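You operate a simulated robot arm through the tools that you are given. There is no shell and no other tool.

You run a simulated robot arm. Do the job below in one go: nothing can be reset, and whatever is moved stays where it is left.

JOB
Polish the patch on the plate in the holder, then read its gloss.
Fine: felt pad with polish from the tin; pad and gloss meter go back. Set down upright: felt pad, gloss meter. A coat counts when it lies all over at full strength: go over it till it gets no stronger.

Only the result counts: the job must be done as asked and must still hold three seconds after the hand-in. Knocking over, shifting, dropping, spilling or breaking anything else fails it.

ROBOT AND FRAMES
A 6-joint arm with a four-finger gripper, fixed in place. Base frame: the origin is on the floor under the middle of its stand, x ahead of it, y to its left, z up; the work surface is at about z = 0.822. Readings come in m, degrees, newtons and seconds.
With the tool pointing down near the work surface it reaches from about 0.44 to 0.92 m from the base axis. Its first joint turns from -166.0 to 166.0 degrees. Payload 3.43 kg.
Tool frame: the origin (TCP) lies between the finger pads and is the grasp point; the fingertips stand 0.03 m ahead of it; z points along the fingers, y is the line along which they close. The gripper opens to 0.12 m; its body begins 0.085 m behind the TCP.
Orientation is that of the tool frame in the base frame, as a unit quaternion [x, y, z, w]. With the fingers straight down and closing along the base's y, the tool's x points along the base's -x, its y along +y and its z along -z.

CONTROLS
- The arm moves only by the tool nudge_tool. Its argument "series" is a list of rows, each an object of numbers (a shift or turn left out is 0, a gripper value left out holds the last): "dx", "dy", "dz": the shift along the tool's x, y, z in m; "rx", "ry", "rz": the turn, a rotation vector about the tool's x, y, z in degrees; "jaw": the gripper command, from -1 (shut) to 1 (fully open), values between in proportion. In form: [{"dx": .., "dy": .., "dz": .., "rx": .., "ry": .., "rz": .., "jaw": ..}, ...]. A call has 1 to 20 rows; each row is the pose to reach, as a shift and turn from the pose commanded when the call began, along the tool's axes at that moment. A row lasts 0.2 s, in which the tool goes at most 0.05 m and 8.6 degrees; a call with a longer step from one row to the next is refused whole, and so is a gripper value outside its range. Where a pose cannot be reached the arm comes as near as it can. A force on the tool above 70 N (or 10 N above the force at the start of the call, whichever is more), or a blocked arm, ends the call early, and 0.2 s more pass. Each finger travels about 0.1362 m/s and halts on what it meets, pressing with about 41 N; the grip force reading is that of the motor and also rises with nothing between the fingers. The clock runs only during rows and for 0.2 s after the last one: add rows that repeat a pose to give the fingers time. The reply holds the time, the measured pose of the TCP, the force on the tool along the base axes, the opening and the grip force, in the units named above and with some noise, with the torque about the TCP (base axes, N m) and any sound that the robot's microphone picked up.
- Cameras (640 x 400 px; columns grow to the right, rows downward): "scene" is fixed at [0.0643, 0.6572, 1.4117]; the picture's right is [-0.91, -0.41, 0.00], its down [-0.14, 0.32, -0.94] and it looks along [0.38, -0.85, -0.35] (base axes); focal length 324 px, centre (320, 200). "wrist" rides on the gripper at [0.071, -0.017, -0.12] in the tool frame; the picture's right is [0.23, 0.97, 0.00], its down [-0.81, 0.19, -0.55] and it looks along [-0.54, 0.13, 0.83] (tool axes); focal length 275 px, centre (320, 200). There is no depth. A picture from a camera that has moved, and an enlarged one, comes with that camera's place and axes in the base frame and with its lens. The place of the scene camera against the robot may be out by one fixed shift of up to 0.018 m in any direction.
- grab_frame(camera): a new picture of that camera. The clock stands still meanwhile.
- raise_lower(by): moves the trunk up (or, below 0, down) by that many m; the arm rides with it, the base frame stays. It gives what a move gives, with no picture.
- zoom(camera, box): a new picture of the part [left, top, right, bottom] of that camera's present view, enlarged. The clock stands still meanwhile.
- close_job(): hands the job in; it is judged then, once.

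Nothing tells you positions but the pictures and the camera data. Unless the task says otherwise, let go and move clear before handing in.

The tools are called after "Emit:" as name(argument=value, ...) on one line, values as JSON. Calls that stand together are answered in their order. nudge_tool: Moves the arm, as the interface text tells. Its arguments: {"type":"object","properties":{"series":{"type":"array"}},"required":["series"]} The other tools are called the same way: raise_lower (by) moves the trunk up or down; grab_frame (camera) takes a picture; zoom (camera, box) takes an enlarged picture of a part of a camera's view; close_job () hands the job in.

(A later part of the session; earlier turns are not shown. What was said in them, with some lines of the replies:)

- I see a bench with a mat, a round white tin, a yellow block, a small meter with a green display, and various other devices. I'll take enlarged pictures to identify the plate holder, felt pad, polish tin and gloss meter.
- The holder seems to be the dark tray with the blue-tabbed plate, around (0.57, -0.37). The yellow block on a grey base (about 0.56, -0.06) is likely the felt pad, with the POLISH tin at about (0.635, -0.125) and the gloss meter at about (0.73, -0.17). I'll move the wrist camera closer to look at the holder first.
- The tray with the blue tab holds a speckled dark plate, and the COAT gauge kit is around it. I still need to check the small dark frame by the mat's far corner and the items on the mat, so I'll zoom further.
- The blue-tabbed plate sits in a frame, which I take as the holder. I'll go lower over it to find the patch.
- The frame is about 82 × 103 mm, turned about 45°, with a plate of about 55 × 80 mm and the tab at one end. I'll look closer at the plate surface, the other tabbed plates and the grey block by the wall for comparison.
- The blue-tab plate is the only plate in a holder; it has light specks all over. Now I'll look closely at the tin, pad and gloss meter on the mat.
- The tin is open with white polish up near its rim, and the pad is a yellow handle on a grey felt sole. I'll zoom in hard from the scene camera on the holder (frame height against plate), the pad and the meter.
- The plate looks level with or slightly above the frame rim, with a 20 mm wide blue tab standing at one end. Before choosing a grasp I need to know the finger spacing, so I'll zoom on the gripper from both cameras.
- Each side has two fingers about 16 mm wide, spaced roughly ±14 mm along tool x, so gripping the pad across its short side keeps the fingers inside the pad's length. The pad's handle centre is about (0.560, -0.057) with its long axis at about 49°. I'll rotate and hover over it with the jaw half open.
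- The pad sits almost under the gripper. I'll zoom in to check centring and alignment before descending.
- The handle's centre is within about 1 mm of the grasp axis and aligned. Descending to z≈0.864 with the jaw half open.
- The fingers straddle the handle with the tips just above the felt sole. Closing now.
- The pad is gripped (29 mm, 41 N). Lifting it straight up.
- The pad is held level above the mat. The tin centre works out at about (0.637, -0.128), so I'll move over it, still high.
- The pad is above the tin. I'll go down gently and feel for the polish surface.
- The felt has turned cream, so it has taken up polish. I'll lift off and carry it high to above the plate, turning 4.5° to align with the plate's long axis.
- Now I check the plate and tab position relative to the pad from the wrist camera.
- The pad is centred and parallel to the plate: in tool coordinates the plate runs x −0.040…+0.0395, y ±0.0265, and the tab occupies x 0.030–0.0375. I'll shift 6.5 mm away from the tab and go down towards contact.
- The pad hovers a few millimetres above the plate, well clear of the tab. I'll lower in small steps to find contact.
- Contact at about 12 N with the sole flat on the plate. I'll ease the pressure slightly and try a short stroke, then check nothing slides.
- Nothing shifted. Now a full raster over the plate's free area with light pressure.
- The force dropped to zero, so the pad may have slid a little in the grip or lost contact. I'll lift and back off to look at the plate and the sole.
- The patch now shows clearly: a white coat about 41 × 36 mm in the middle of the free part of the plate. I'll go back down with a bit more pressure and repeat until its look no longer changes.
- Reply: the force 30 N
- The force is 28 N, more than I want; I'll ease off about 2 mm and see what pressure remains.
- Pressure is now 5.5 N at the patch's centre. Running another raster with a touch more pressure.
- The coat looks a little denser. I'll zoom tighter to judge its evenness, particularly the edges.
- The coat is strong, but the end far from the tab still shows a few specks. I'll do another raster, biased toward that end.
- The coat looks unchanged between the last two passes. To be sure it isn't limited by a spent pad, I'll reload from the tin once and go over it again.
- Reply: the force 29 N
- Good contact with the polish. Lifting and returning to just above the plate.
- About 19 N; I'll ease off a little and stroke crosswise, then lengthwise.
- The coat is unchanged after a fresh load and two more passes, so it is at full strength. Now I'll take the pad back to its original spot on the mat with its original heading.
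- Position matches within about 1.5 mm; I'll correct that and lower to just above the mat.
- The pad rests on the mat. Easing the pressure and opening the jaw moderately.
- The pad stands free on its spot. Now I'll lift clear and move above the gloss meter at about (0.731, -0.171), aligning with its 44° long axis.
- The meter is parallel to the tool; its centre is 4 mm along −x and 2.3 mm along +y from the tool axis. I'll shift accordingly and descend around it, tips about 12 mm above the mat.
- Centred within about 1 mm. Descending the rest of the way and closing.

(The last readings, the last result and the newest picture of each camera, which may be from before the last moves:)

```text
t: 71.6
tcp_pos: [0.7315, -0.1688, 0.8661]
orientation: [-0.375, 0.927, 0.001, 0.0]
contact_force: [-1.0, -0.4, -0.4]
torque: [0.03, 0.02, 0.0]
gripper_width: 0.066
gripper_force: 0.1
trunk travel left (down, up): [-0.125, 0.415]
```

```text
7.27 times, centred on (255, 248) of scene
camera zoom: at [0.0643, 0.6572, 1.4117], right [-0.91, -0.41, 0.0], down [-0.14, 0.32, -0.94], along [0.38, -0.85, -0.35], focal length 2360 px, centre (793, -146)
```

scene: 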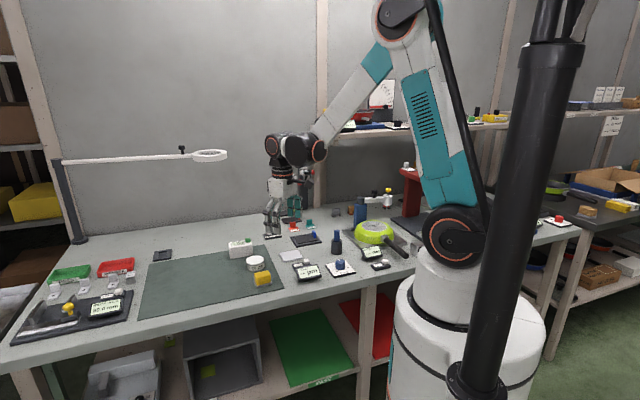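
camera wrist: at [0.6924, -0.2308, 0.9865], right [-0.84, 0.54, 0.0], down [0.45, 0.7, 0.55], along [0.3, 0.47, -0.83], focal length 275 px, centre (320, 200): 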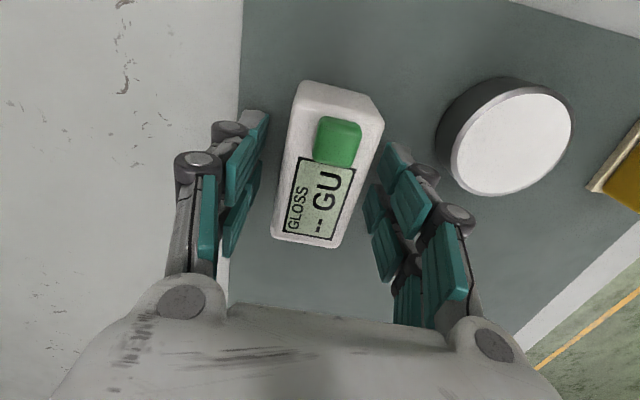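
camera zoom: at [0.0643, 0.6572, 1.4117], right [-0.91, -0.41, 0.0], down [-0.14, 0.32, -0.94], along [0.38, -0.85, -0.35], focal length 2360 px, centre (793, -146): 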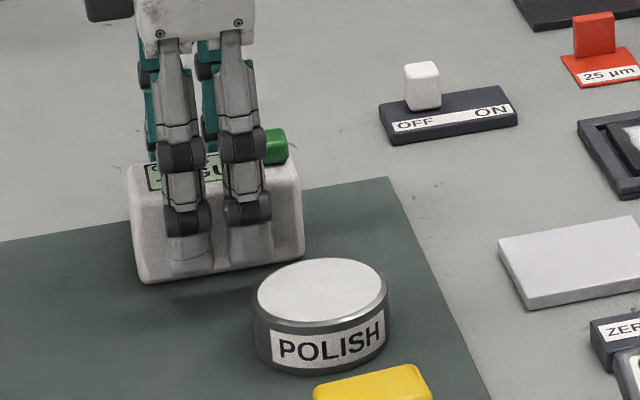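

Emit:
nudge_tool(series=[{"jaw": -0.2}, {"jaw": -1}, {"jaw": -1}, {"jaw": -1}])

Emit:
nudge_tool(series=[{"dz": -0.01}, {"dz": -0.04}, {"dz": -0.08}, {"dz": -0.08}])

Emit:
grab_frame(camera="wrist")

Emit:
zoom(camera="scene", box=[210, 200, 310, 275])

```text
t: 72.6
tcp_pos: [0.7311, -0.1679, 0.867]
orientation: [-0.374, 0.928, 0.0, -0.001]
contact_force: [1.7, -1.2, 2.3]
torque: [-0.09, -0.06, -0.07]
gripper_width: 0.0414
gripper_force: 41.2
trunk travel left (down, up): [-0.125, 0.415]
```

```text
t: 73.6
tcp_pos: [0.732, -0.1693, 0.9458]
orientation: [-0.375, 0.927, -0.001, 0.0]
contact_force: [-0.5, 0.8, -2.4]
torque: [0.01, -0.02, 0.01]
gripper_width: 0.0416
gripper_force: 40.7
trunk travel left (down, up): [-0.125, 0.415]
```

```text
taken
camera wrist: at [0.6919, -0.2311, 1.0668], right [-0.84, 0.54, 0.0], down [0.45, 0.7, 0.55], along [0.3, 0.47, -0.83], focal length 275 px, centre (320, 200)
```

wrist: 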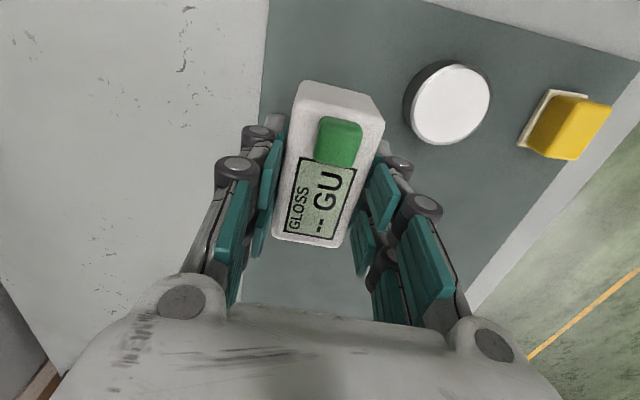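

```text
5.33 times, centred on (260, 238) of scene
camera zoom: at [0.0643, 0.6572, 1.4117], right [-0.91, -0.41, 0.0], down [-0.14, 0.32, -0.94], along [0.38, -0.85, -0.35], focal length 1730 px, centre (640, 0)
```

zoom: 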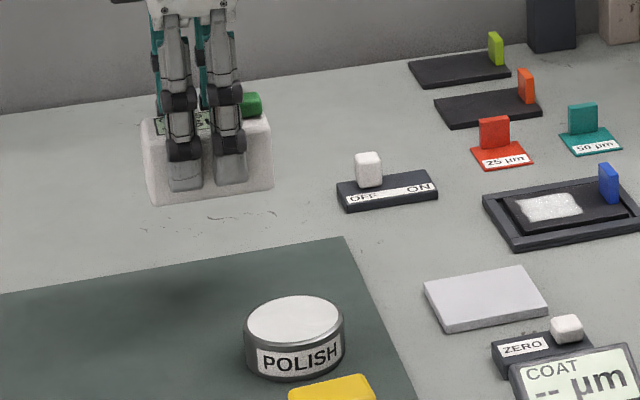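

The meter is held level. Carrying it to above the patch, whose centre I take at (0.579, -0.363).

Emit:
nudge_tool(series=[{"dx": 0.0407, "dy": -0.0055}, {"dx": 0.0815, "dy": -0.011}, {"dx": 0.1222, "dy": -0.0165}, {"dx": 0.163, "dy": -0.022}, {"dx": 0.2037, "dy": -0.0275}, {"dx": 0.2444, "dy": -0.0329, "rz": -0.5}, {"dx": 0.2444, "dy": -0.0329, "rz": -0.5}])

Emit:
grab_frame(camera="wrist")

Emit:
zoom(camera="wrist", box=[230, 0, 430, 140])

```text
t: 75.2
tcp_pos: [0.5776, -0.3619, 0.9466]
orientation: [-0.379, 0.925, 0.0, 0.0]
contact_force: [-0.1, -0.4, -3.0]
torque: [0.0, -0.03, 0.01]
gripper_width: 0.0416
gripper_force: 40.8
trunk travel left (down, up): [-0.125, 0.415]
```

```text
taken
camera wrist: at [0.539, -0.4259, 1.066], right [-0.85, 0.53, 0.0], down [0.44, 0.71, 0.55], along [0.29, 0.47, -0.83], focal length 275 px, centre (320, 200)
```

wrist: 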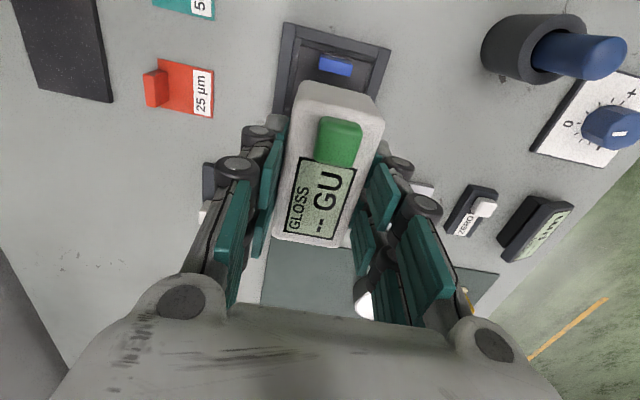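

```text
2.86 times, centred on (330, 70) of wrist
camera zoom: at [0.539, -0.4259, 1.066], right [-0.85, 0.53, 0.0], down [0.44, 0.71, 0.55], along [0.29, 0.47, -0.83], focal length 786 px, centre (291, 571)
```

zoom: 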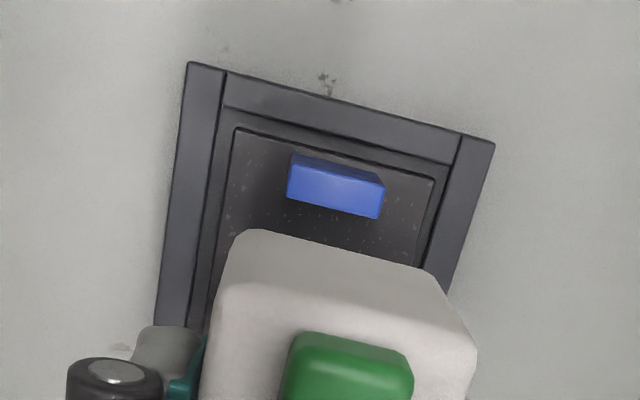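

The meter's end would come very close to the tab, so I'll shift 5 mm away from it (still well within the patch) and descend partway.

Emit:
nudge_tool(series=[{"dx": -0.0025, "dz": 0.0}, {"dx": -0.005, "dz": 0.02}, {"dx": -0.005, "dz": 0.045}, {"dx": -0.005, "dz": 0.06}, {"dx": -0.005, "dz": 0.06}])

Emit:
zoom(camera="wrist", box=[230, 20, 430, 160])

Emit:
zoom(camera="scene", box=[275, 205, 335, 255])

```text
t: 76.4
tcp_pos: [0.5829, -0.3599, 0.8858]
orientation: [-0.379, 0.925, -0.001, 0.0]
contact_force: [-0.2, 0.0, -3.8]
torque: [-0.01, -0.01, 0.0]
gripper_width: 0.0417
gripper_force: 41.1
trunk travel left (down, up): [-0.125, 0.415]
```

```text
2.86 times, centred on (330, 90) of wrist
camera zoom: at [0.544, -0.4213, 1.0064], right [-0.85, 0.53, 0.0], down [0.44, 0.71, 0.55], along [0.29, 0.47, -0.83], focal length 786 px, centre (291, 514)
```

zoom: 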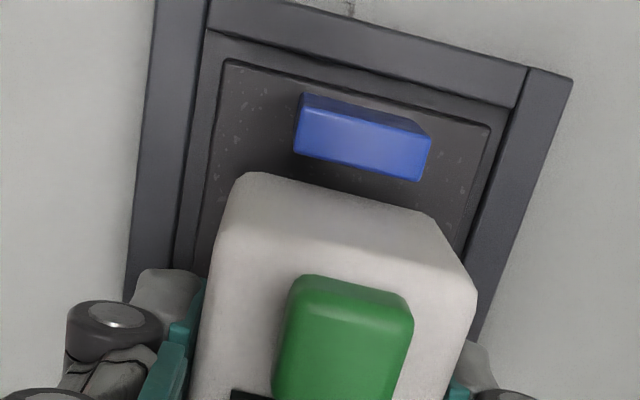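

```text
8.00 times, centred on (305, 230) of scene
camera zoom: at [0.0643, 0.6572, 1.4117], right [-0.91, -0.41, 0.0], down [-0.14, 0.32, -0.94], along [0.38, -0.85, -0.35], focal length 2596 px, centre (440, -40)
```

zoom: 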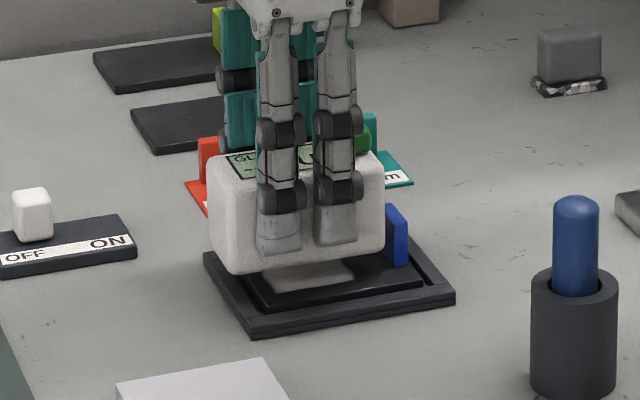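

The tab gap is now about 5 mm. Lowering in small steps to touch-down.

Emit:
nudge_tool(series=[{"dz": 0.004}, {"dz": 0.008}, {"dz": 0.01}, {"dz": 0.01}])

Emit:
zoom(camera="scene", box=[285, 220, 330, 255])

```text
t: 77.4
tcp_pos: [0.5817, -0.3583, 0.8758]
orientation: [-0.378, 0.926, 0.001, -0.001]
contact_force: [1.0, -0.8, -2.5]
torque: [0.05, -0.01, 0.01]
gripper_width: 0.0415
gripper_force: 41.1
trunk travel left (down, up): [-0.125, 0.415]
```

```text
11.43 times, centred on (308, 238) of scene
camera zoom: at [0.0643, 0.6572, 1.4117], right [-0.91, -0.41, 0.0], down [-0.14, 0.32, -0.94], along [0.38, -0.85, -0.35], focal length 3708 px, centre (463, -229)
```

zoom: 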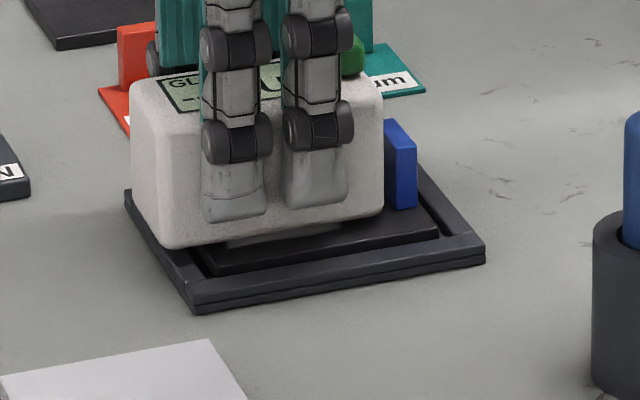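

Emit:
nudge_tool(series=[{"dz": 0.001}, {"dz": 0.002}, {"dz": 0.002}])

```text
t: 78.2
tcp_pos: [0.582, -0.3584, 0.8743]
orientation: [-0.378, 0.926, 0.0, 0.0]
contact_force: [-0.5, 0.3, -3.5]
torque: [-0.01, -0.04, 0.05]
gripper_width: 0.0417
gripper_force: 41.2
trunk travel left (down, up): [-0.125, 0.415]
```

Emit:
nudge_tool(series=[{"dz": 0.0008}, {"dz": 0.0015}, {"dz": 0.0015}])

Emit:
zoom(camera="scene", box=[285, 220, 330, 255])

```text
t: 79.0
tcp_pos: [0.5804, -0.3581, 0.873]
orientation: [-0.379, 0.925, -0.001, 0.0]
contact_force: [3.0, -2.7, 11.2]
torque: [-0.21, 0.03, 0.08]
gripper_width: 0.0413
gripper_force: 41.0
trunk travel left (down, up): [-0.125, 0.415]
```

```text
11.43 times, centred on (308, 238) of scene
camera zoom: at [0.0643, 0.6572, 1.4117], right [-0.91, -0.41, 0.0], down [-0.14, 0.32, -0.94], along [0.38, -0.85, -0.35], focal length 3708 px, centre (463, -229)
```

zoom: 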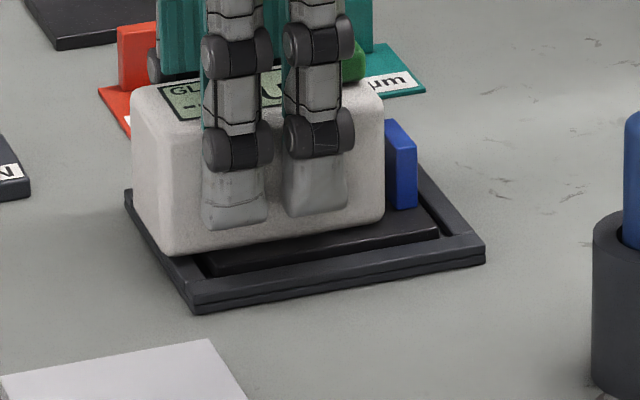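

Touch-down at the expected height with 11 N. Easing off and releasing the meter.

Emit:
nudge_tool(series=[{"dz": -0.0009}, {"dz": -0.0009}, {"dz": -0.0009, "jaw": -0.2}, {"dz": -0.0009, "jaw": 0.0}, {"dz": -0.0009, "jaw": 0.1}, {"dz": -0.0009, "jaw": 0.1}])

Emit:
grab_frame(camera="wrist")

Emit:
zoom(camera="scene", box=[285, 220, 330, 255])

```text
t: 80.4
tcp_pos: [0.5833, -0.3571, 0.874]
orientation: [-0.378, 0.926, 0.0, 0.0]
contact_force: [-0.5, 0.3, 0.1]
torque: [-0.02, -0.01, 0.01]
gripper_width: 0.0661
gripper_force: 0.1
trunk travel left (down, up): [-0.125, 0.415]
```

```text
taken
camera wrist: at [0.5437, -0.4207, 0.9938], right [-0.85, 0.53, 0.0], down [0.44, 0.71, 0.55], along [0.29, 0.47, -0.83], focal length 275 px, centre (320, 200)
```

wrist: 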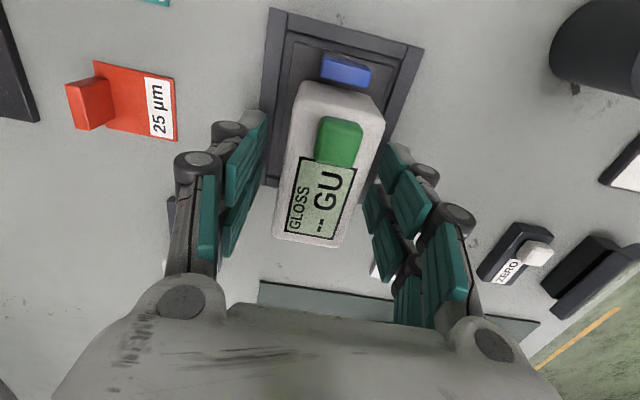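

```text
11.43 times, centred on (308, 238) of scene
camera zoom: at [0.0643, 0.6572, 1.4117], right [-0.91, -0.41, 0.0], down [-0.14, 0.32, -0.94], along [0.38, -0.85, -0.35], focal length 3708 px, centre (463, -229)
```

zoom: 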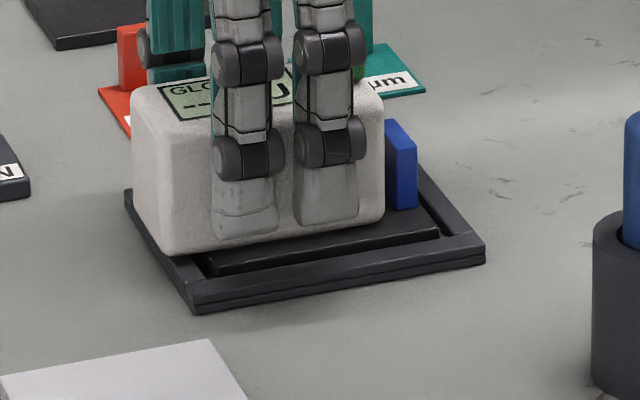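

The meter stands flat on the patch. I'll rise straight up, close the fingers, and locate the button precisely.

Emit:
nudge_tool(series=[{"dz": -0.03}, {"dz": -0.06}, {"dz": -0.09}, {"dz": -0.09, "jaw": -0.5}, {"dz": -0.09, "jaw": -1}, {"dz": -0.09, "jaw": -1}, {"dz": -0.09, "jaw": -1}])

Emit:
grab_frame(camera="wrist")

Emit:
zoom(camera="wrist", box=[270, 30, 390, 180])

Emit:
zoom(camera="scene", box=[275, 190, 335, 255])

```text
t: 82.0
tcp_pos: [0.5816, -0.3591, 0.9645]
orientation: [-0.379, 0.925, 0.0, 0.0]
contact_force: [-0.5, 0.0, -0.5]
torque: [0.0, 0.0, 0.01]
gripper_width: 0.0
gripper_force: 33.7
trunk travel left (down, up): [-0.125, 0.415]
```

```text
taken
camera wrist: at [0.5431, -0.4209, 1.0845], right [-0.85, 0.53, 0.0], down [0.44, 0.71, 0.55], along [0.29, 0.47, -0.83], focal length 275 px, centre (320, 200)
```

wrist: 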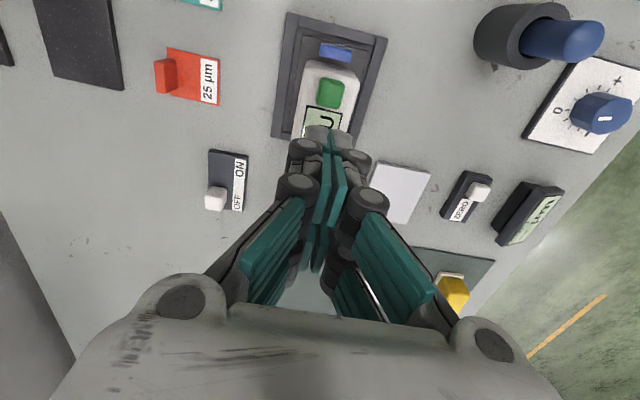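

```text
2.67 times, centred on (330, 105) of wrist
camera zoom: at [0.5431, -0.4209, 1.0845], right [-0.85, 0.53, 0.0], down [0.44, 0.71, 0.55], along [0.29, 0.47, -0.83], focal length 734 px, centre (293, 453)
```

zoom: 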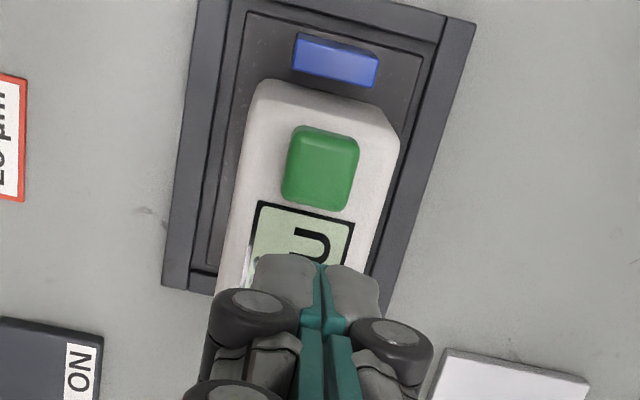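

```text
6.15 times, centred on (305, 222) of scene
camera zoom: at [0.0643, 0.6572, 1.4117], right [-0.91, -0.41, 0.0], down [-0.14, 0.32, -0.94], along [0.38, -0.85, -0.35], focal length 1997 px, centre (412, 62)
```

zoom: 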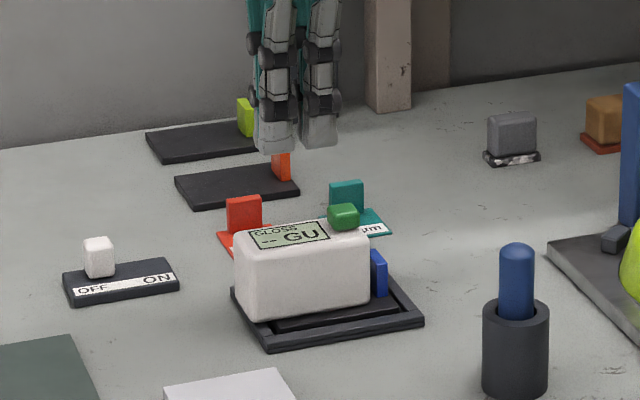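

The meter reads "-- GU" and the button is at tool (+28 mm, 0). I'll put the +x finger pair (centre +13.6 mm) over it and come down towards it.

Emit:
nudge_tool(series=[{"dx": 0.0147, "dy": 0.0005, "dz": 0.0}, {"dx": 0.0147, "dy": 0.0005, "dz": 0.02}, {"dx": 0.0147, "dy": 0.0005, "dz": 0.038}, {"dx": 0.0147, "dy": 0.0005, "dz": 0.043}, {"dx": 0.0147, "dy": 0.0005, "dz": 0.043}])

Emit:
zoom(camera="wrist", box=[250, 40, 400, 180])

Emit:
zoom(camera="scene", box=[285, 205, 335, 255])

```text
t: 83.2
tcp_pos: [0.572, -0.3675, 0.9215]
orientation: [-0.379, 0.925, 0.0, 0.0]
contact_force: [0.2, 1.0, -0.8]
torque: [0.01, 0.02, 0.0]
gripper_width: 0.0
gripper_force: 33.8
trunk travel left (down, up): [-0.125, 0.415]
```

```text
2.86 times, centred on (325, 110) of wrist
camera zoom: at [0.5324, -0.4309, 1.0412], right [-0.85, 0.53, 0.0], down [0.44, 0.71, 0.55], along [0.29, 0.47, -0.83], focal length 786 px, centre (306, 457)
```

zoom: 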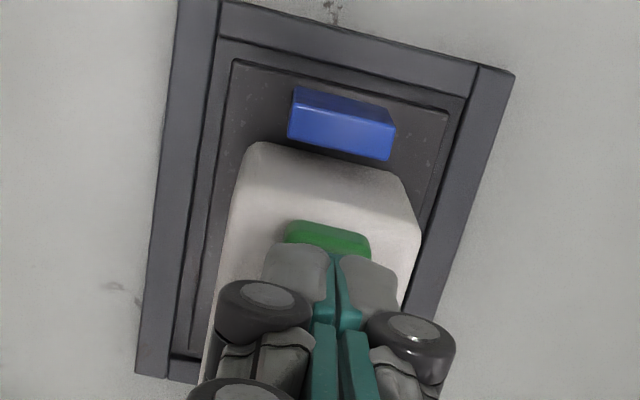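

```text
8.00 times, centred on (310, 230) of scene
camera zoom: at [0.0643, 0.6572, 1.4117], right [-0.91, -0.41, 0.0], down [-0.14, 0.32, -0.94], along [0.38, -0.85, -0.35], focal length 2596 px, centre (400, -40)
```

zoom: 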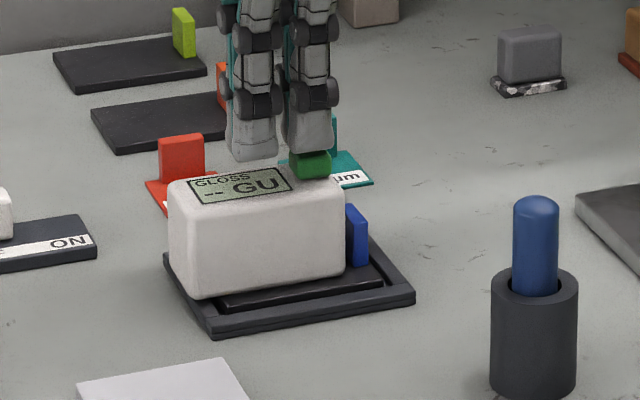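

The finger pair is over the button. Pressing down in small steps.

Emit:
nudge_tool(series=[{"dz": 0.002}, {"dz": 0.004}, {"dz": 0.006}, {"dz": 0.006}])

Emit:
zoom(camera="scene", box=[285, 205, 335, 255])

```text
t: 84.2
tcp_pos: [0.5707, -0.3681, 0.9145]
orientation: [-0.378, 0.926, 0.0, 0.0]
contact_force: [0.9, -0.6, 1.3]
torque: [0.0, 0.0, 0.03]
gripper_width: 0.0058
gripper_force: 33.4
trunk travel left (down, up): [-0.125, 0.415]
```

```text
8.00 times, centred on (310, 230) of scene
camera zoom: at [0.0643, 0.6572, 1.4117], right [-0.91, -0.41, 0.0], down [-0.14, 0.32, -0.94], along [0.38, -0.85, -0.35], focal length 2596 px, centre (400, -40)
```

zoom: 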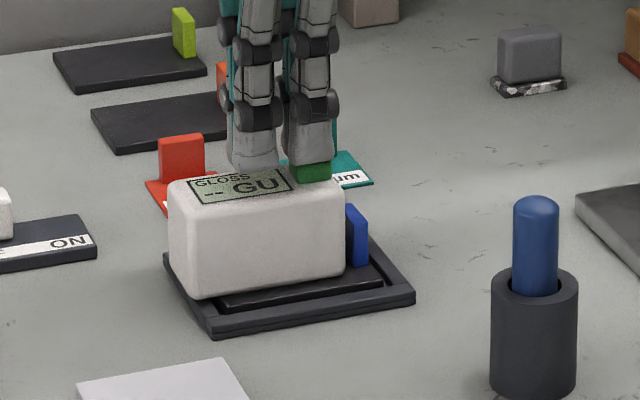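

Emit:
nudge_tool(series=[{"dz": 0.001}, {"dz": 0.002}, {"dz": 0.002}])

Emit:
zoom(camera="scene", box=[285, 205, 335, 255])

Emit:
zoom(camera="wrist", box=[250, 40, 400, 180])

```text
t: 85.0
tcp_pos: [0.5712, -0.368, 0.9136]
orientation: [-0.379, 0.925, -0.001, 0.0]
contact_force: [-1.9, 0.3, 2.6]
torque: [-0.03, 0.08, -0.01]
gripper_width: 0.0061
gripper_force: 32.8
trunk travel left (down, up): [-0.125, 0.415]
heard: click
```

```text
8.00 times, centred on (310, 230) of scene
camera zoom: at [0.0643, 0.6572, 1.4117], right [-0.91, -0.41, 0.0], down [-0.14, 0.32, -0.94], along [0.38, -0.85, -0.35], focal length 2596 px, centre (400, -40)
```

zoom: 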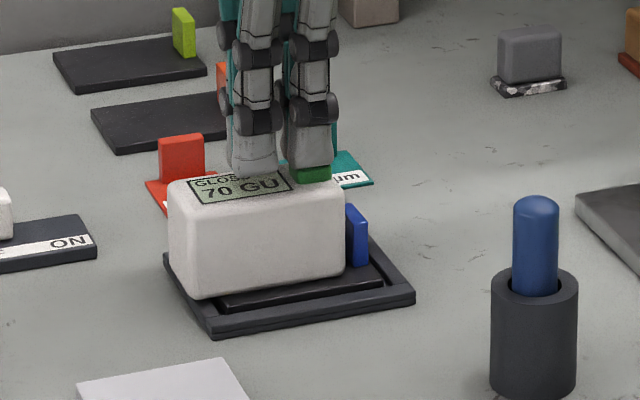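

```text
2.86 times, centred on (325, 110) of wrist
camera zoom: at [0.5326, -0.4309, 1.033], right [-0.85, 0.53, 0.0], down [0.44, 0.71, 0.55], along [0.29, 0.47, -0.83], focal length 786 px, centre (306, 457)
```

zoom: 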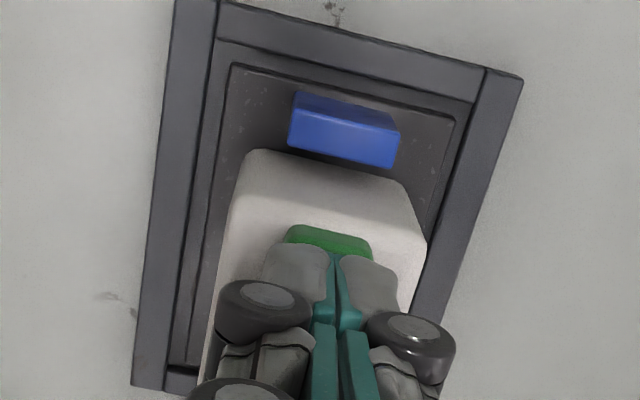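

Click heard and the display reads "70 GU". Lifting straight off and reading the display properly.

Emit:
nudge_tool(series=[{"dz": -0.01}, {"dz": -0.03}, {"dz": -0.05}, {"dz": -0.05}])

Emit:
zoom(camera="scene", box=[285, 205, 335, 255])

```text
t: 86.0
tcp_pos: [0.5723, -0.3678, 0.9632]
orientation: [-0.379, 0.925, 0.0, -0.001]
contact_force: [-0.5, 0.1, 0.1]
torque: [0.0, 0.01, 0.01]
gripper_width: 0.0
gripper_force: 33.6
trunk travel left (down, up): [-0.125, 0.415]
```

```text
8.00 times, centred on (310, 230) of scene
camera zoom: at [0.0643, 0.6572, 1.4117], right [-0.91, -0.41, 0.0], down [-0.14, 0.32, -0.94], along [0.38, -0.85, -0.35], focal length 2596 px, centre (400, -40)
```

zoom: 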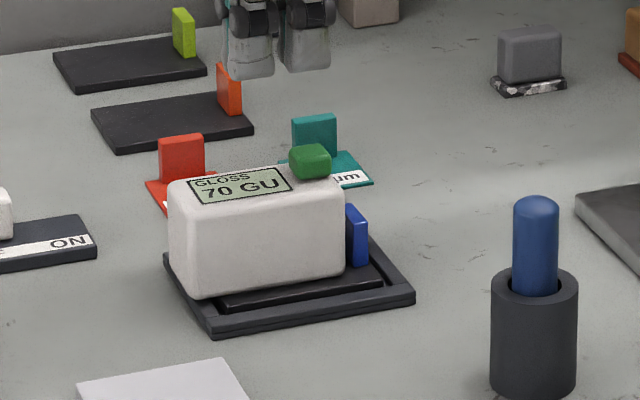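

The gloss reading is 70 GU. Now I'll reopen, go back over the meter's centre and check alignment before regrasping.

Emit:
nudge_tool(series=[{"dx": -0.0147, "dy": -0.0005, "dz": 0.0, "jaw": -0.5}, {"dx": -0.0147, "dy": -0.0005, "dz": 0.0, "jaw": 0.1}, {"dx": -0.0147, "dy": -0.0005, "dz": 0.0, "jaw": 0.1}, {"dx": -0.0147, "dy": -0.0005, "dz": 0.025, "jaw": 0.1}, {"dx": -0.0147, "dy": -0.0005, "dz": 0.04, "jaw": 0.1}, {"dx": -0.0147, "dy": -0.0005, "dz": 0.04, "jaw": 0.1}])

Emit:
grab_frame(camera="wrist")

```text
t: 87.4
tcp_pos: [0.5823, -0.3586, 0.9223]
orientation: [-0.379, 0.926, 0.0, 0.0]
contact_force: [0.3, 0.0, -0.1]
torque: [0.02, 0.05, 0.01]
gripper_width: 0.0663
gripper_force: 0.0
trunk travel left (down, up): [-0.125, 0.415]
```

```text
taken
camera wrist: at [0.5435, -0.4208, 1.043], right [-0.85, 0.53, 0.0], down [0.44, 0.71, 0.55], along [0.29, 0.47, -0.83], focal length 275 px, centre (320, 200)
```

wrist: 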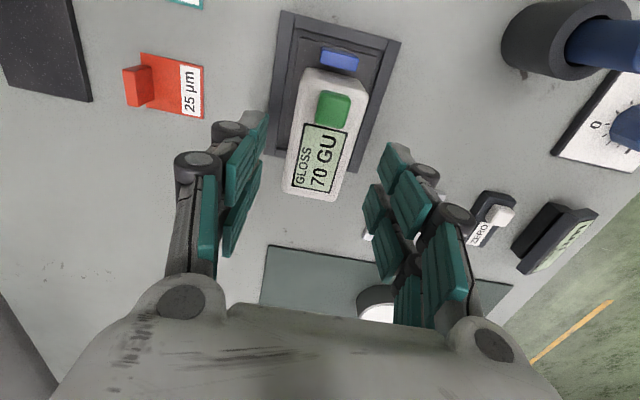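

Aligned as before. Descending and regrasping the meter at the same height.

Emit:
nudge_tool(series=[{"dz": 0.025}, {"dz": 0.042}, {"dz": 0.0485}, {"dz": 0.0485}, {"dz": 0.0485, "jaw": -0.2}, {"dz": 0.0485, "jaw": -1}, {"dz": 0.0485, "jaw": -1}, {"dz": 0.0485, "jaw": -1}])

Emit:
nudge_tool(series=[{"dz": -0.01}, {"dz": -0.04}, {"dz": -0.072}, {"dz": -0.072}])

Emit:
grab_frame(camera="wrist")

Emit:
zoom(camera="scene", box=[275, 190, 335, 255])

```text
t: 89.2
tcp_pos: [0.5814, -0.3592, 0.8737]
orientation: [-0.379, 0.925, -0.001, 0.001]
contact_force: [-0.6, 1.1, 0.4]
torque: [0.0, -0.02, 0.01]
gripper_width: 0.0414
gripper_force: 40.9
trunk travel left (down, up): [-0.125, 0.415]
```

```text
t: 90.2
tcp_pos: [0.5829, -0.3581, 0.9465]
orientation: [-0.379, 0.926, 0.0, 0.0]
contact_force: [-1.3, 0.8, -3.6]
torque: [0.0, 0.01, 0.0]
gripper_width: 0.0417
gripper_force: 40.9
trunk travel left (down, up): [-0.125, 0.415]
```

```text
taken
camera wrist: at [0.5435, -0.421, 1.0669], right [-0.85, 0.53, 0.0], down [0.44, 0.71, 0.55], along [0.29, 0.47, -0.83], focal length 275 px, centre (320, 200)
```

wrist: 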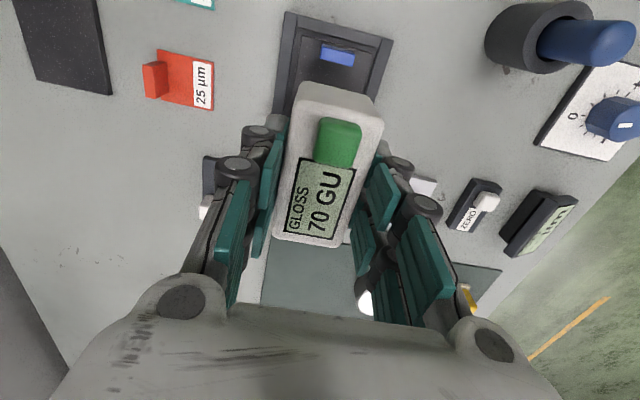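

```text
6.15 times, centred on (305, 222) of scene
camera zoom: at [0.0643, 0.6572, 1.4117], right [-0.91, -0.41, 0.0], down [-0.14, 0.32, -0.94], along [0.38, -0.85, -0.35], focal length 1997 px, centre (412, 62)
```

zoom: 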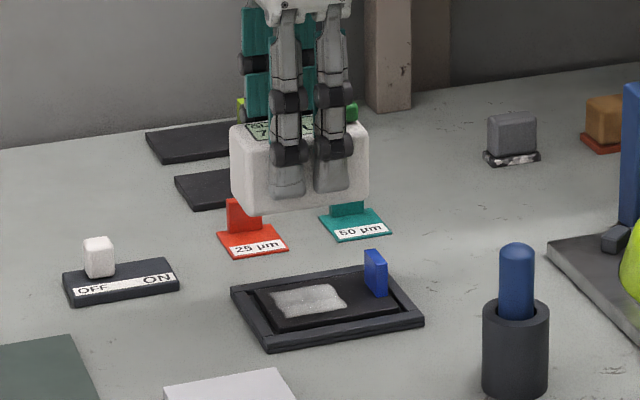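

The reading holds at 70 GU and the holder hasn't moved. Carrying the meter back to its home at about (0.732, -0.169).

Emit:
nudge_tool(series=[{"dx": -0.0399, "dy": 0.0052}, {"dx": -0.0799, "dy": 0.0103}, {"dx": -0.1198, "dy": 0.0155}, {"dx": -0.1597, "dy": 0.0206}, {"dx": -0.1997, "dy": 0.0258}, {"dx": -0.2396, "dy": 0.0309, "rz": 0.5}, {"dx": -0.2396, "dy": 0.0309, "rz": 0.5}, {"dx": -0.2396, "dy": 0.0309, "rz": 0.5}])

Emit:
grab_frame(camera="wrist")

```text
t: 92.0
tcp_pos: [0.7321, -0.1685, 0.9471]
orientation: [-0.374, 0.927, -0.001, 0.0]
contact_force: [0.1, -1.2, -2.5]
torque: [0.06, -0.01, 0.03]
gripper_width: 0.0416
gripper_force: 41.4
trunk travel left (down, up): [-0.125, 0.415]
```

```text
taken
camera wrist: at [0.6931, -0.2311, 1.0665], right [-0.84, 0.54, 0.0], down [0.45, 0.7, 0.55], along [0.3, 0.47, -0.83], focal length 275 px, centre (320, 200)
```

wrist: 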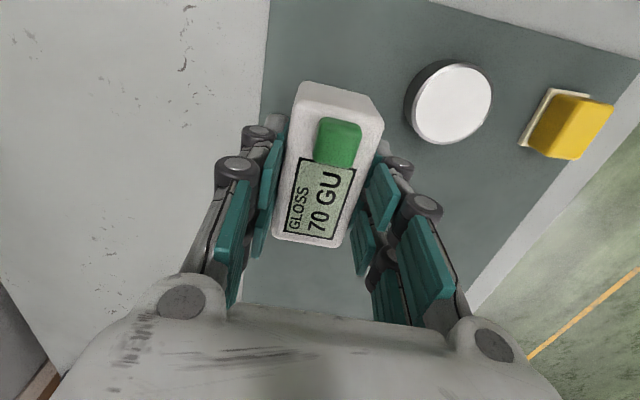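

The view matches the pickup view almost exactly. Lowering to the mat.

Emit:
nudge_tool(series=[{"dz": 0.03}, {"dz": 0.06}, {"dz": 0.073}, {"dz": 0.0765}, {"dz": 0.0765}])

Emit:
nudge_tool(series=[{"dz": 0.001}, {"dz": 0.002}, {"dz": 0.002}])

```text
t: 93.2
tcp_pos: [0.7314, -0.1686, 0.8691]
orientation: [-0.375, 0.927, -0.001, 0.0]
contact_force: [0.0, -0.5, -3.2]
torque: [-0.01, 0.01, 0.02]
gripper_width: 0.0416
gripper_force: 41.1
trunk travel left (down, up): [-0.125, 0.415]
```

```text
t: 94.0
tcp_pos: [0.7317, -0.1681, 0.8671]
orientation: [-0.375, 0.927, -0.001, 0.0]
contact_force: [-0.4, 0.3, -4.0]
torque: [0.02, -0.01, 0.0]
gripper_width: 0.0417
gripper_force: 41.6
trunk travel left (down, up): [-0.125, 0.415]
```

Emit:
nudge_tool(series=[{"dz": 0.0008}, {"dz": 0.0016}, {"dz": 0.0016}])

```text
t: 94.8
tcp_pos: [0.7312, -0.169, 0.8669]
orientation: [-0.375, 0.927, 0.0, 0.001]
contact_force: [11.0, -2.1, 22.4]
torque: [-0.25, 0.1, 0.07]
gripper_width: 0.0416
gripper_force: 41.5
trunk travel left (down, up): [-0.125, 0.415]
```

It's on the mat. Easing off the pressure and releasing.

Emit:
nudge_tool(series=[{"dz": -0.001}, {"dz": -0.0014}, {"dz": -0.0014, "jaw": -0.2}, {"dz": -0.0014, "jaw": 0.0}, {"dz": -0.0014, "jaw": 0.1}, {"dz": -0.0014, "jaw": 0.1}])

Emit:
nudge_tool(series=[{"dz": -0.03}, {"dz": -0.07}, {"dz": -0.11}, {"dz": -0.15}, {"dz": -0.15}])

Emit:
grab_frame(camera="wrist")

Emit:
zoom(camera="scene", box=[220, 220, 340, 300])

Emit:
grab_frame(camera="scene")

```text
t: 96.2
tcp_pos: [0.7321, -0.168, 0.8684]
orientation: [-0.375, 0.927, 0.0, 0.0]
contact_force: [0.2, 0.2, 0.1]
torque: [-0.01, 0.0, 0.01]
gripper_width: 0.0659
gripper_force: 0.1
trunk travel left (down, up): [-0.125, 0.415]
```

```text
t: 97.4
tcp_pos: [0.7305, -0.1673, 1.0192]
orientation: [-0.375, 0.927, -0.001, -0.001]
contact_force: [-1.1, 0.5, 0.1]
torque: [0.03, -0.05, -0.01]
gripper_width: 0.066
gripper_force: 0.0
trunk travel left (down, up): [-0.125, 0.415]
```

```text
taken
camera wrist: at [0.6917, -0.2307, 1.1391], right [-0.84, 0.54, 0.0], down [0.45, 0.7, 0.55], along [0.3, 0.47, -0.83], focal length 275 px, centre (320, 200)
```

wrist: 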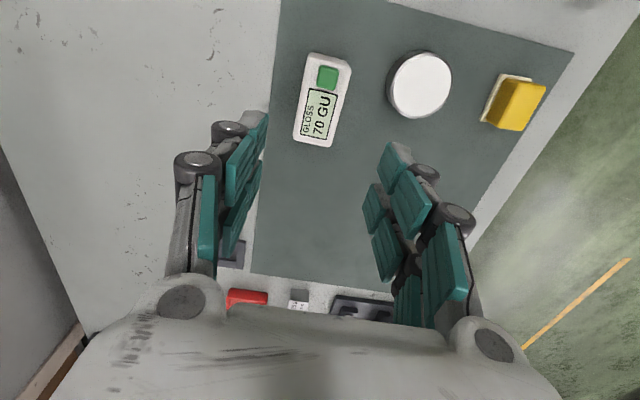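

```text
5.00 times, centred on (280, 260) of scene
camera zoom: at [0.0643, 0.6572, 1.4117], right [-0.91, -0.41, 0.0], down [-0.14, 0.32, -0.94], along [0.38, -0.85, -0.35], focal length 1622 px, centre (520, -100)
```

zoom: 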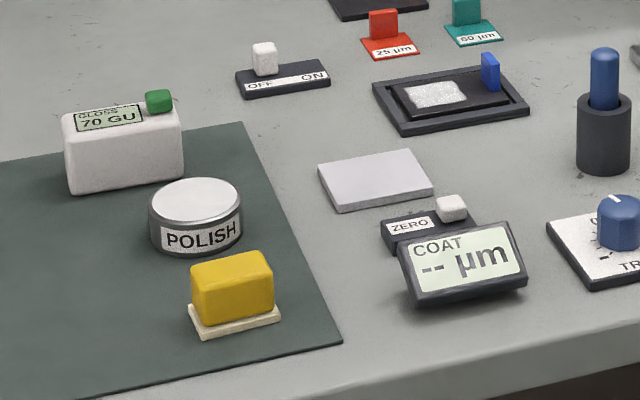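

```text
taken
```

scene: 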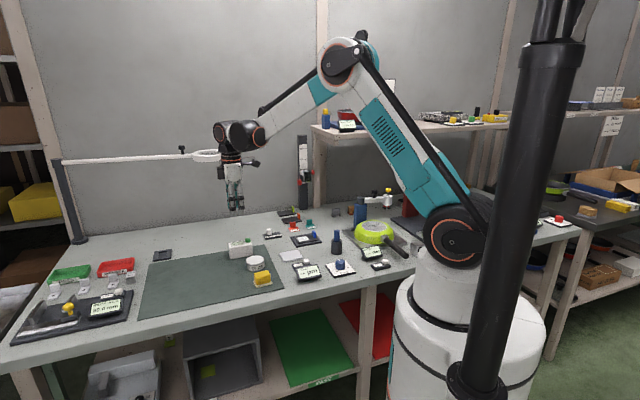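

Both tools are back and upright, and the display shows 70 GU. I'll compare with the original picture at the same zoom, and check the patch once more.

Emit:
zoom(camera="scene", box=[220, 230, 290, 290])

Emit:
zoom(camera="scene", box=[260, 200, 340, 260])

Emit:
zoom(camera="scene", box=[220, 190, 420, 315])

```text
6.67 times, centred on (255, 260) of scene
camera zoom: at [0.0643, 0.6572, 1.4117], right [-0.91, -0.41, 0.0], down [-0.14, 0.32, -0.94], along [0.38, -0.85, -0.35], focal length 2163 px, centre (753, -200)
```

zoom: 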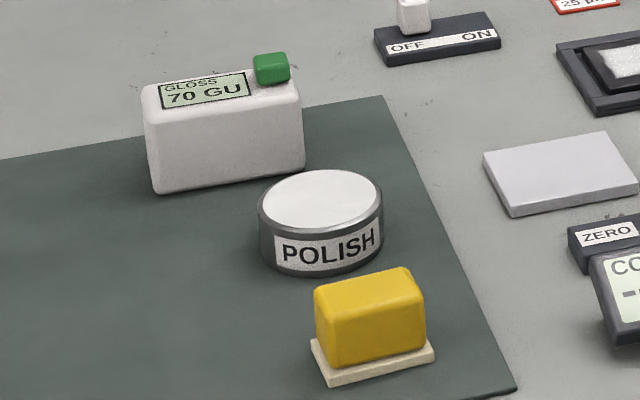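

```text
6.67 times, centred on (300, 230) of scene
camera zoom: at [0.0643, 0.6572, 1.4117], right [-0.91, -0.41, 0.0], down [-0.14, 0.32, -0.94], along [0.38, -0.85, -0.35], focal length 2163 px, centre (453, 0)
```

zoom: 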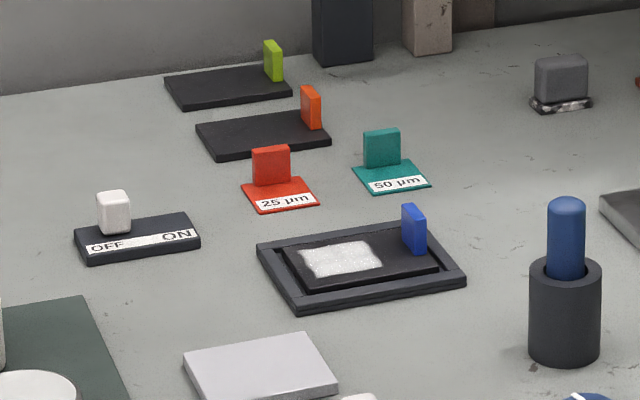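

```text
3.20 times, centred on (320, 252) of scene
camera zoom: at [0.0643, 0.6572, 1.4117], right [-0.91, -0.41, 0.0], down [-0.14, 0.32, -0.94], along [0.38, -0.85, -0.35], focal length 1038 px, centre (320, 32)
```

zoom: 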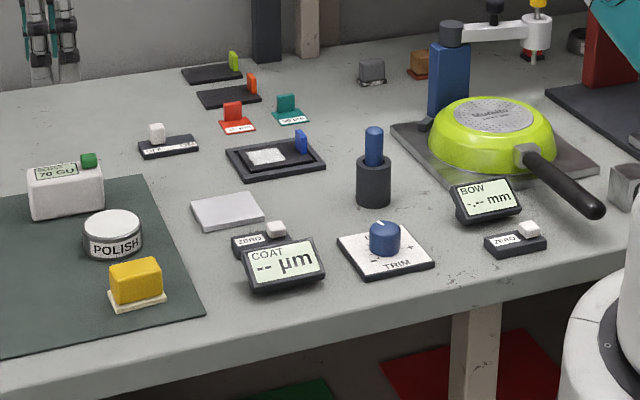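

All objects are within a pixel of where they started. I'll take one last close, unobstructed look at the patch before handing in.

Emit:
nudge_tool(series=[{"dx": 0.04, "dy": -0.0064}, {"dx": 0.08, "dy": -0.0128}, {"dx": 0.12, "dy": -0.0192}, {"dx": 0.16, "dy": -0.0256}, {"dx": 0.2, "dy": -0.032}, {"dx": 0.24, "dy": -0.0384, "dz": 0.02}, {"dx": 0.28, "dy": -0.0448, "dz": 0.04}, {"dx": 0.3149, "dy": -0.0511, "dz": 0.06}, {"dx": 0.3149, "dy": -0.0511, "dz": 0.06}])

Emit:
grab_frame(camera="wrist")

Emit:
zoom(camera="wrist", box=[270, 150, 370, 250])

```text
t: 99.4
tcp_pos: [0.5401, -0.4247, 0.9566]
orientation: [-0.375, 0.927, 0.0, 0.0]
contact_force: [0.7, 0.5, -0.6]
torque: [0.02, -0.02, 0.02]
gripper_width: 0.066
gripper_force: 0.1
trunk travel left (down, up): [-0.125, 0.415]
```

```text
taken
camera wrist: at [0.5006, -0.4875, 1.0773], right [-0.84, 0.54, 0.0], down [0.45, 0.7, 0.55], along [0.3, 0.47, -0.83], focal length 275 px, centre (320, 200)
```

wrist: 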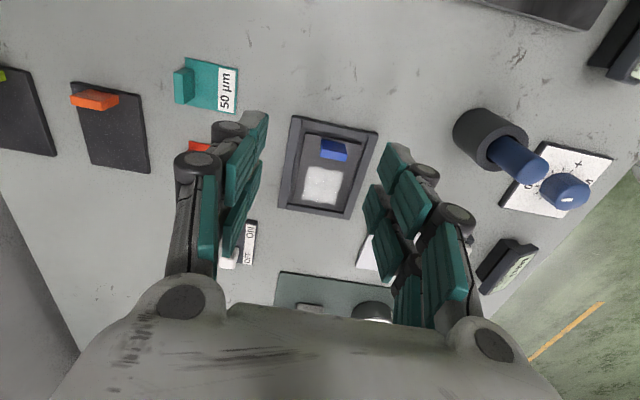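

```text
4.00 times, centred on (320, 200) of wrist
camera zoom: at [0.5006, -0.4875, 1.0773], right [-0.84, 0.54, 0.0], down [0.45, 0.7, 0.55], along [0.3, 0.47, -0.83], focal length 1101 px, centre (320, 200)
```

zoom: 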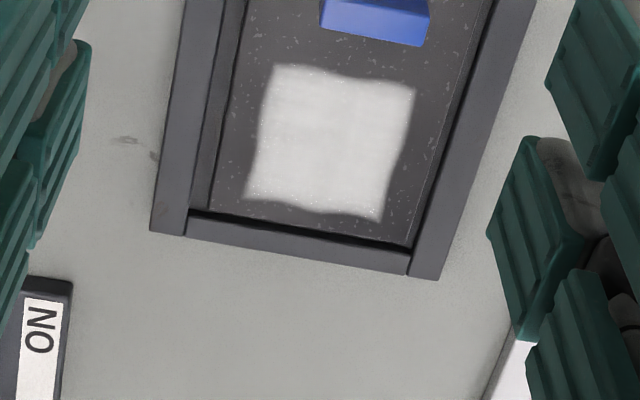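

The patch is evenly white edge to edge. The meter shows 70 GU, the pad and meter are back upright on their spots, nothing else has moved, and the gripper is clear. Handing the job in.

Emit:
close_job()

```text
The job is handed in.
```

I polished the patch on the plate in the holder, and the gloss meter reads **70 GU**. The job is handed in.

- **Polish:** I loaded the felt pad from the tin and went over the patch. I then reloaded it and went over it again. The last passes made no visible difference, so I took the coat to be at full strength. It looks evenly white, with soft edges.
- **Gloss reading:** I set the meter flat on the patch and pressed its button. The display still showed 70 GU after I took the meter off the patch.
- **Tools:** The pad and the gloss meter are back where they started, both upright. In the scene camera pictures, everything else on the bench sits where it did at the start.
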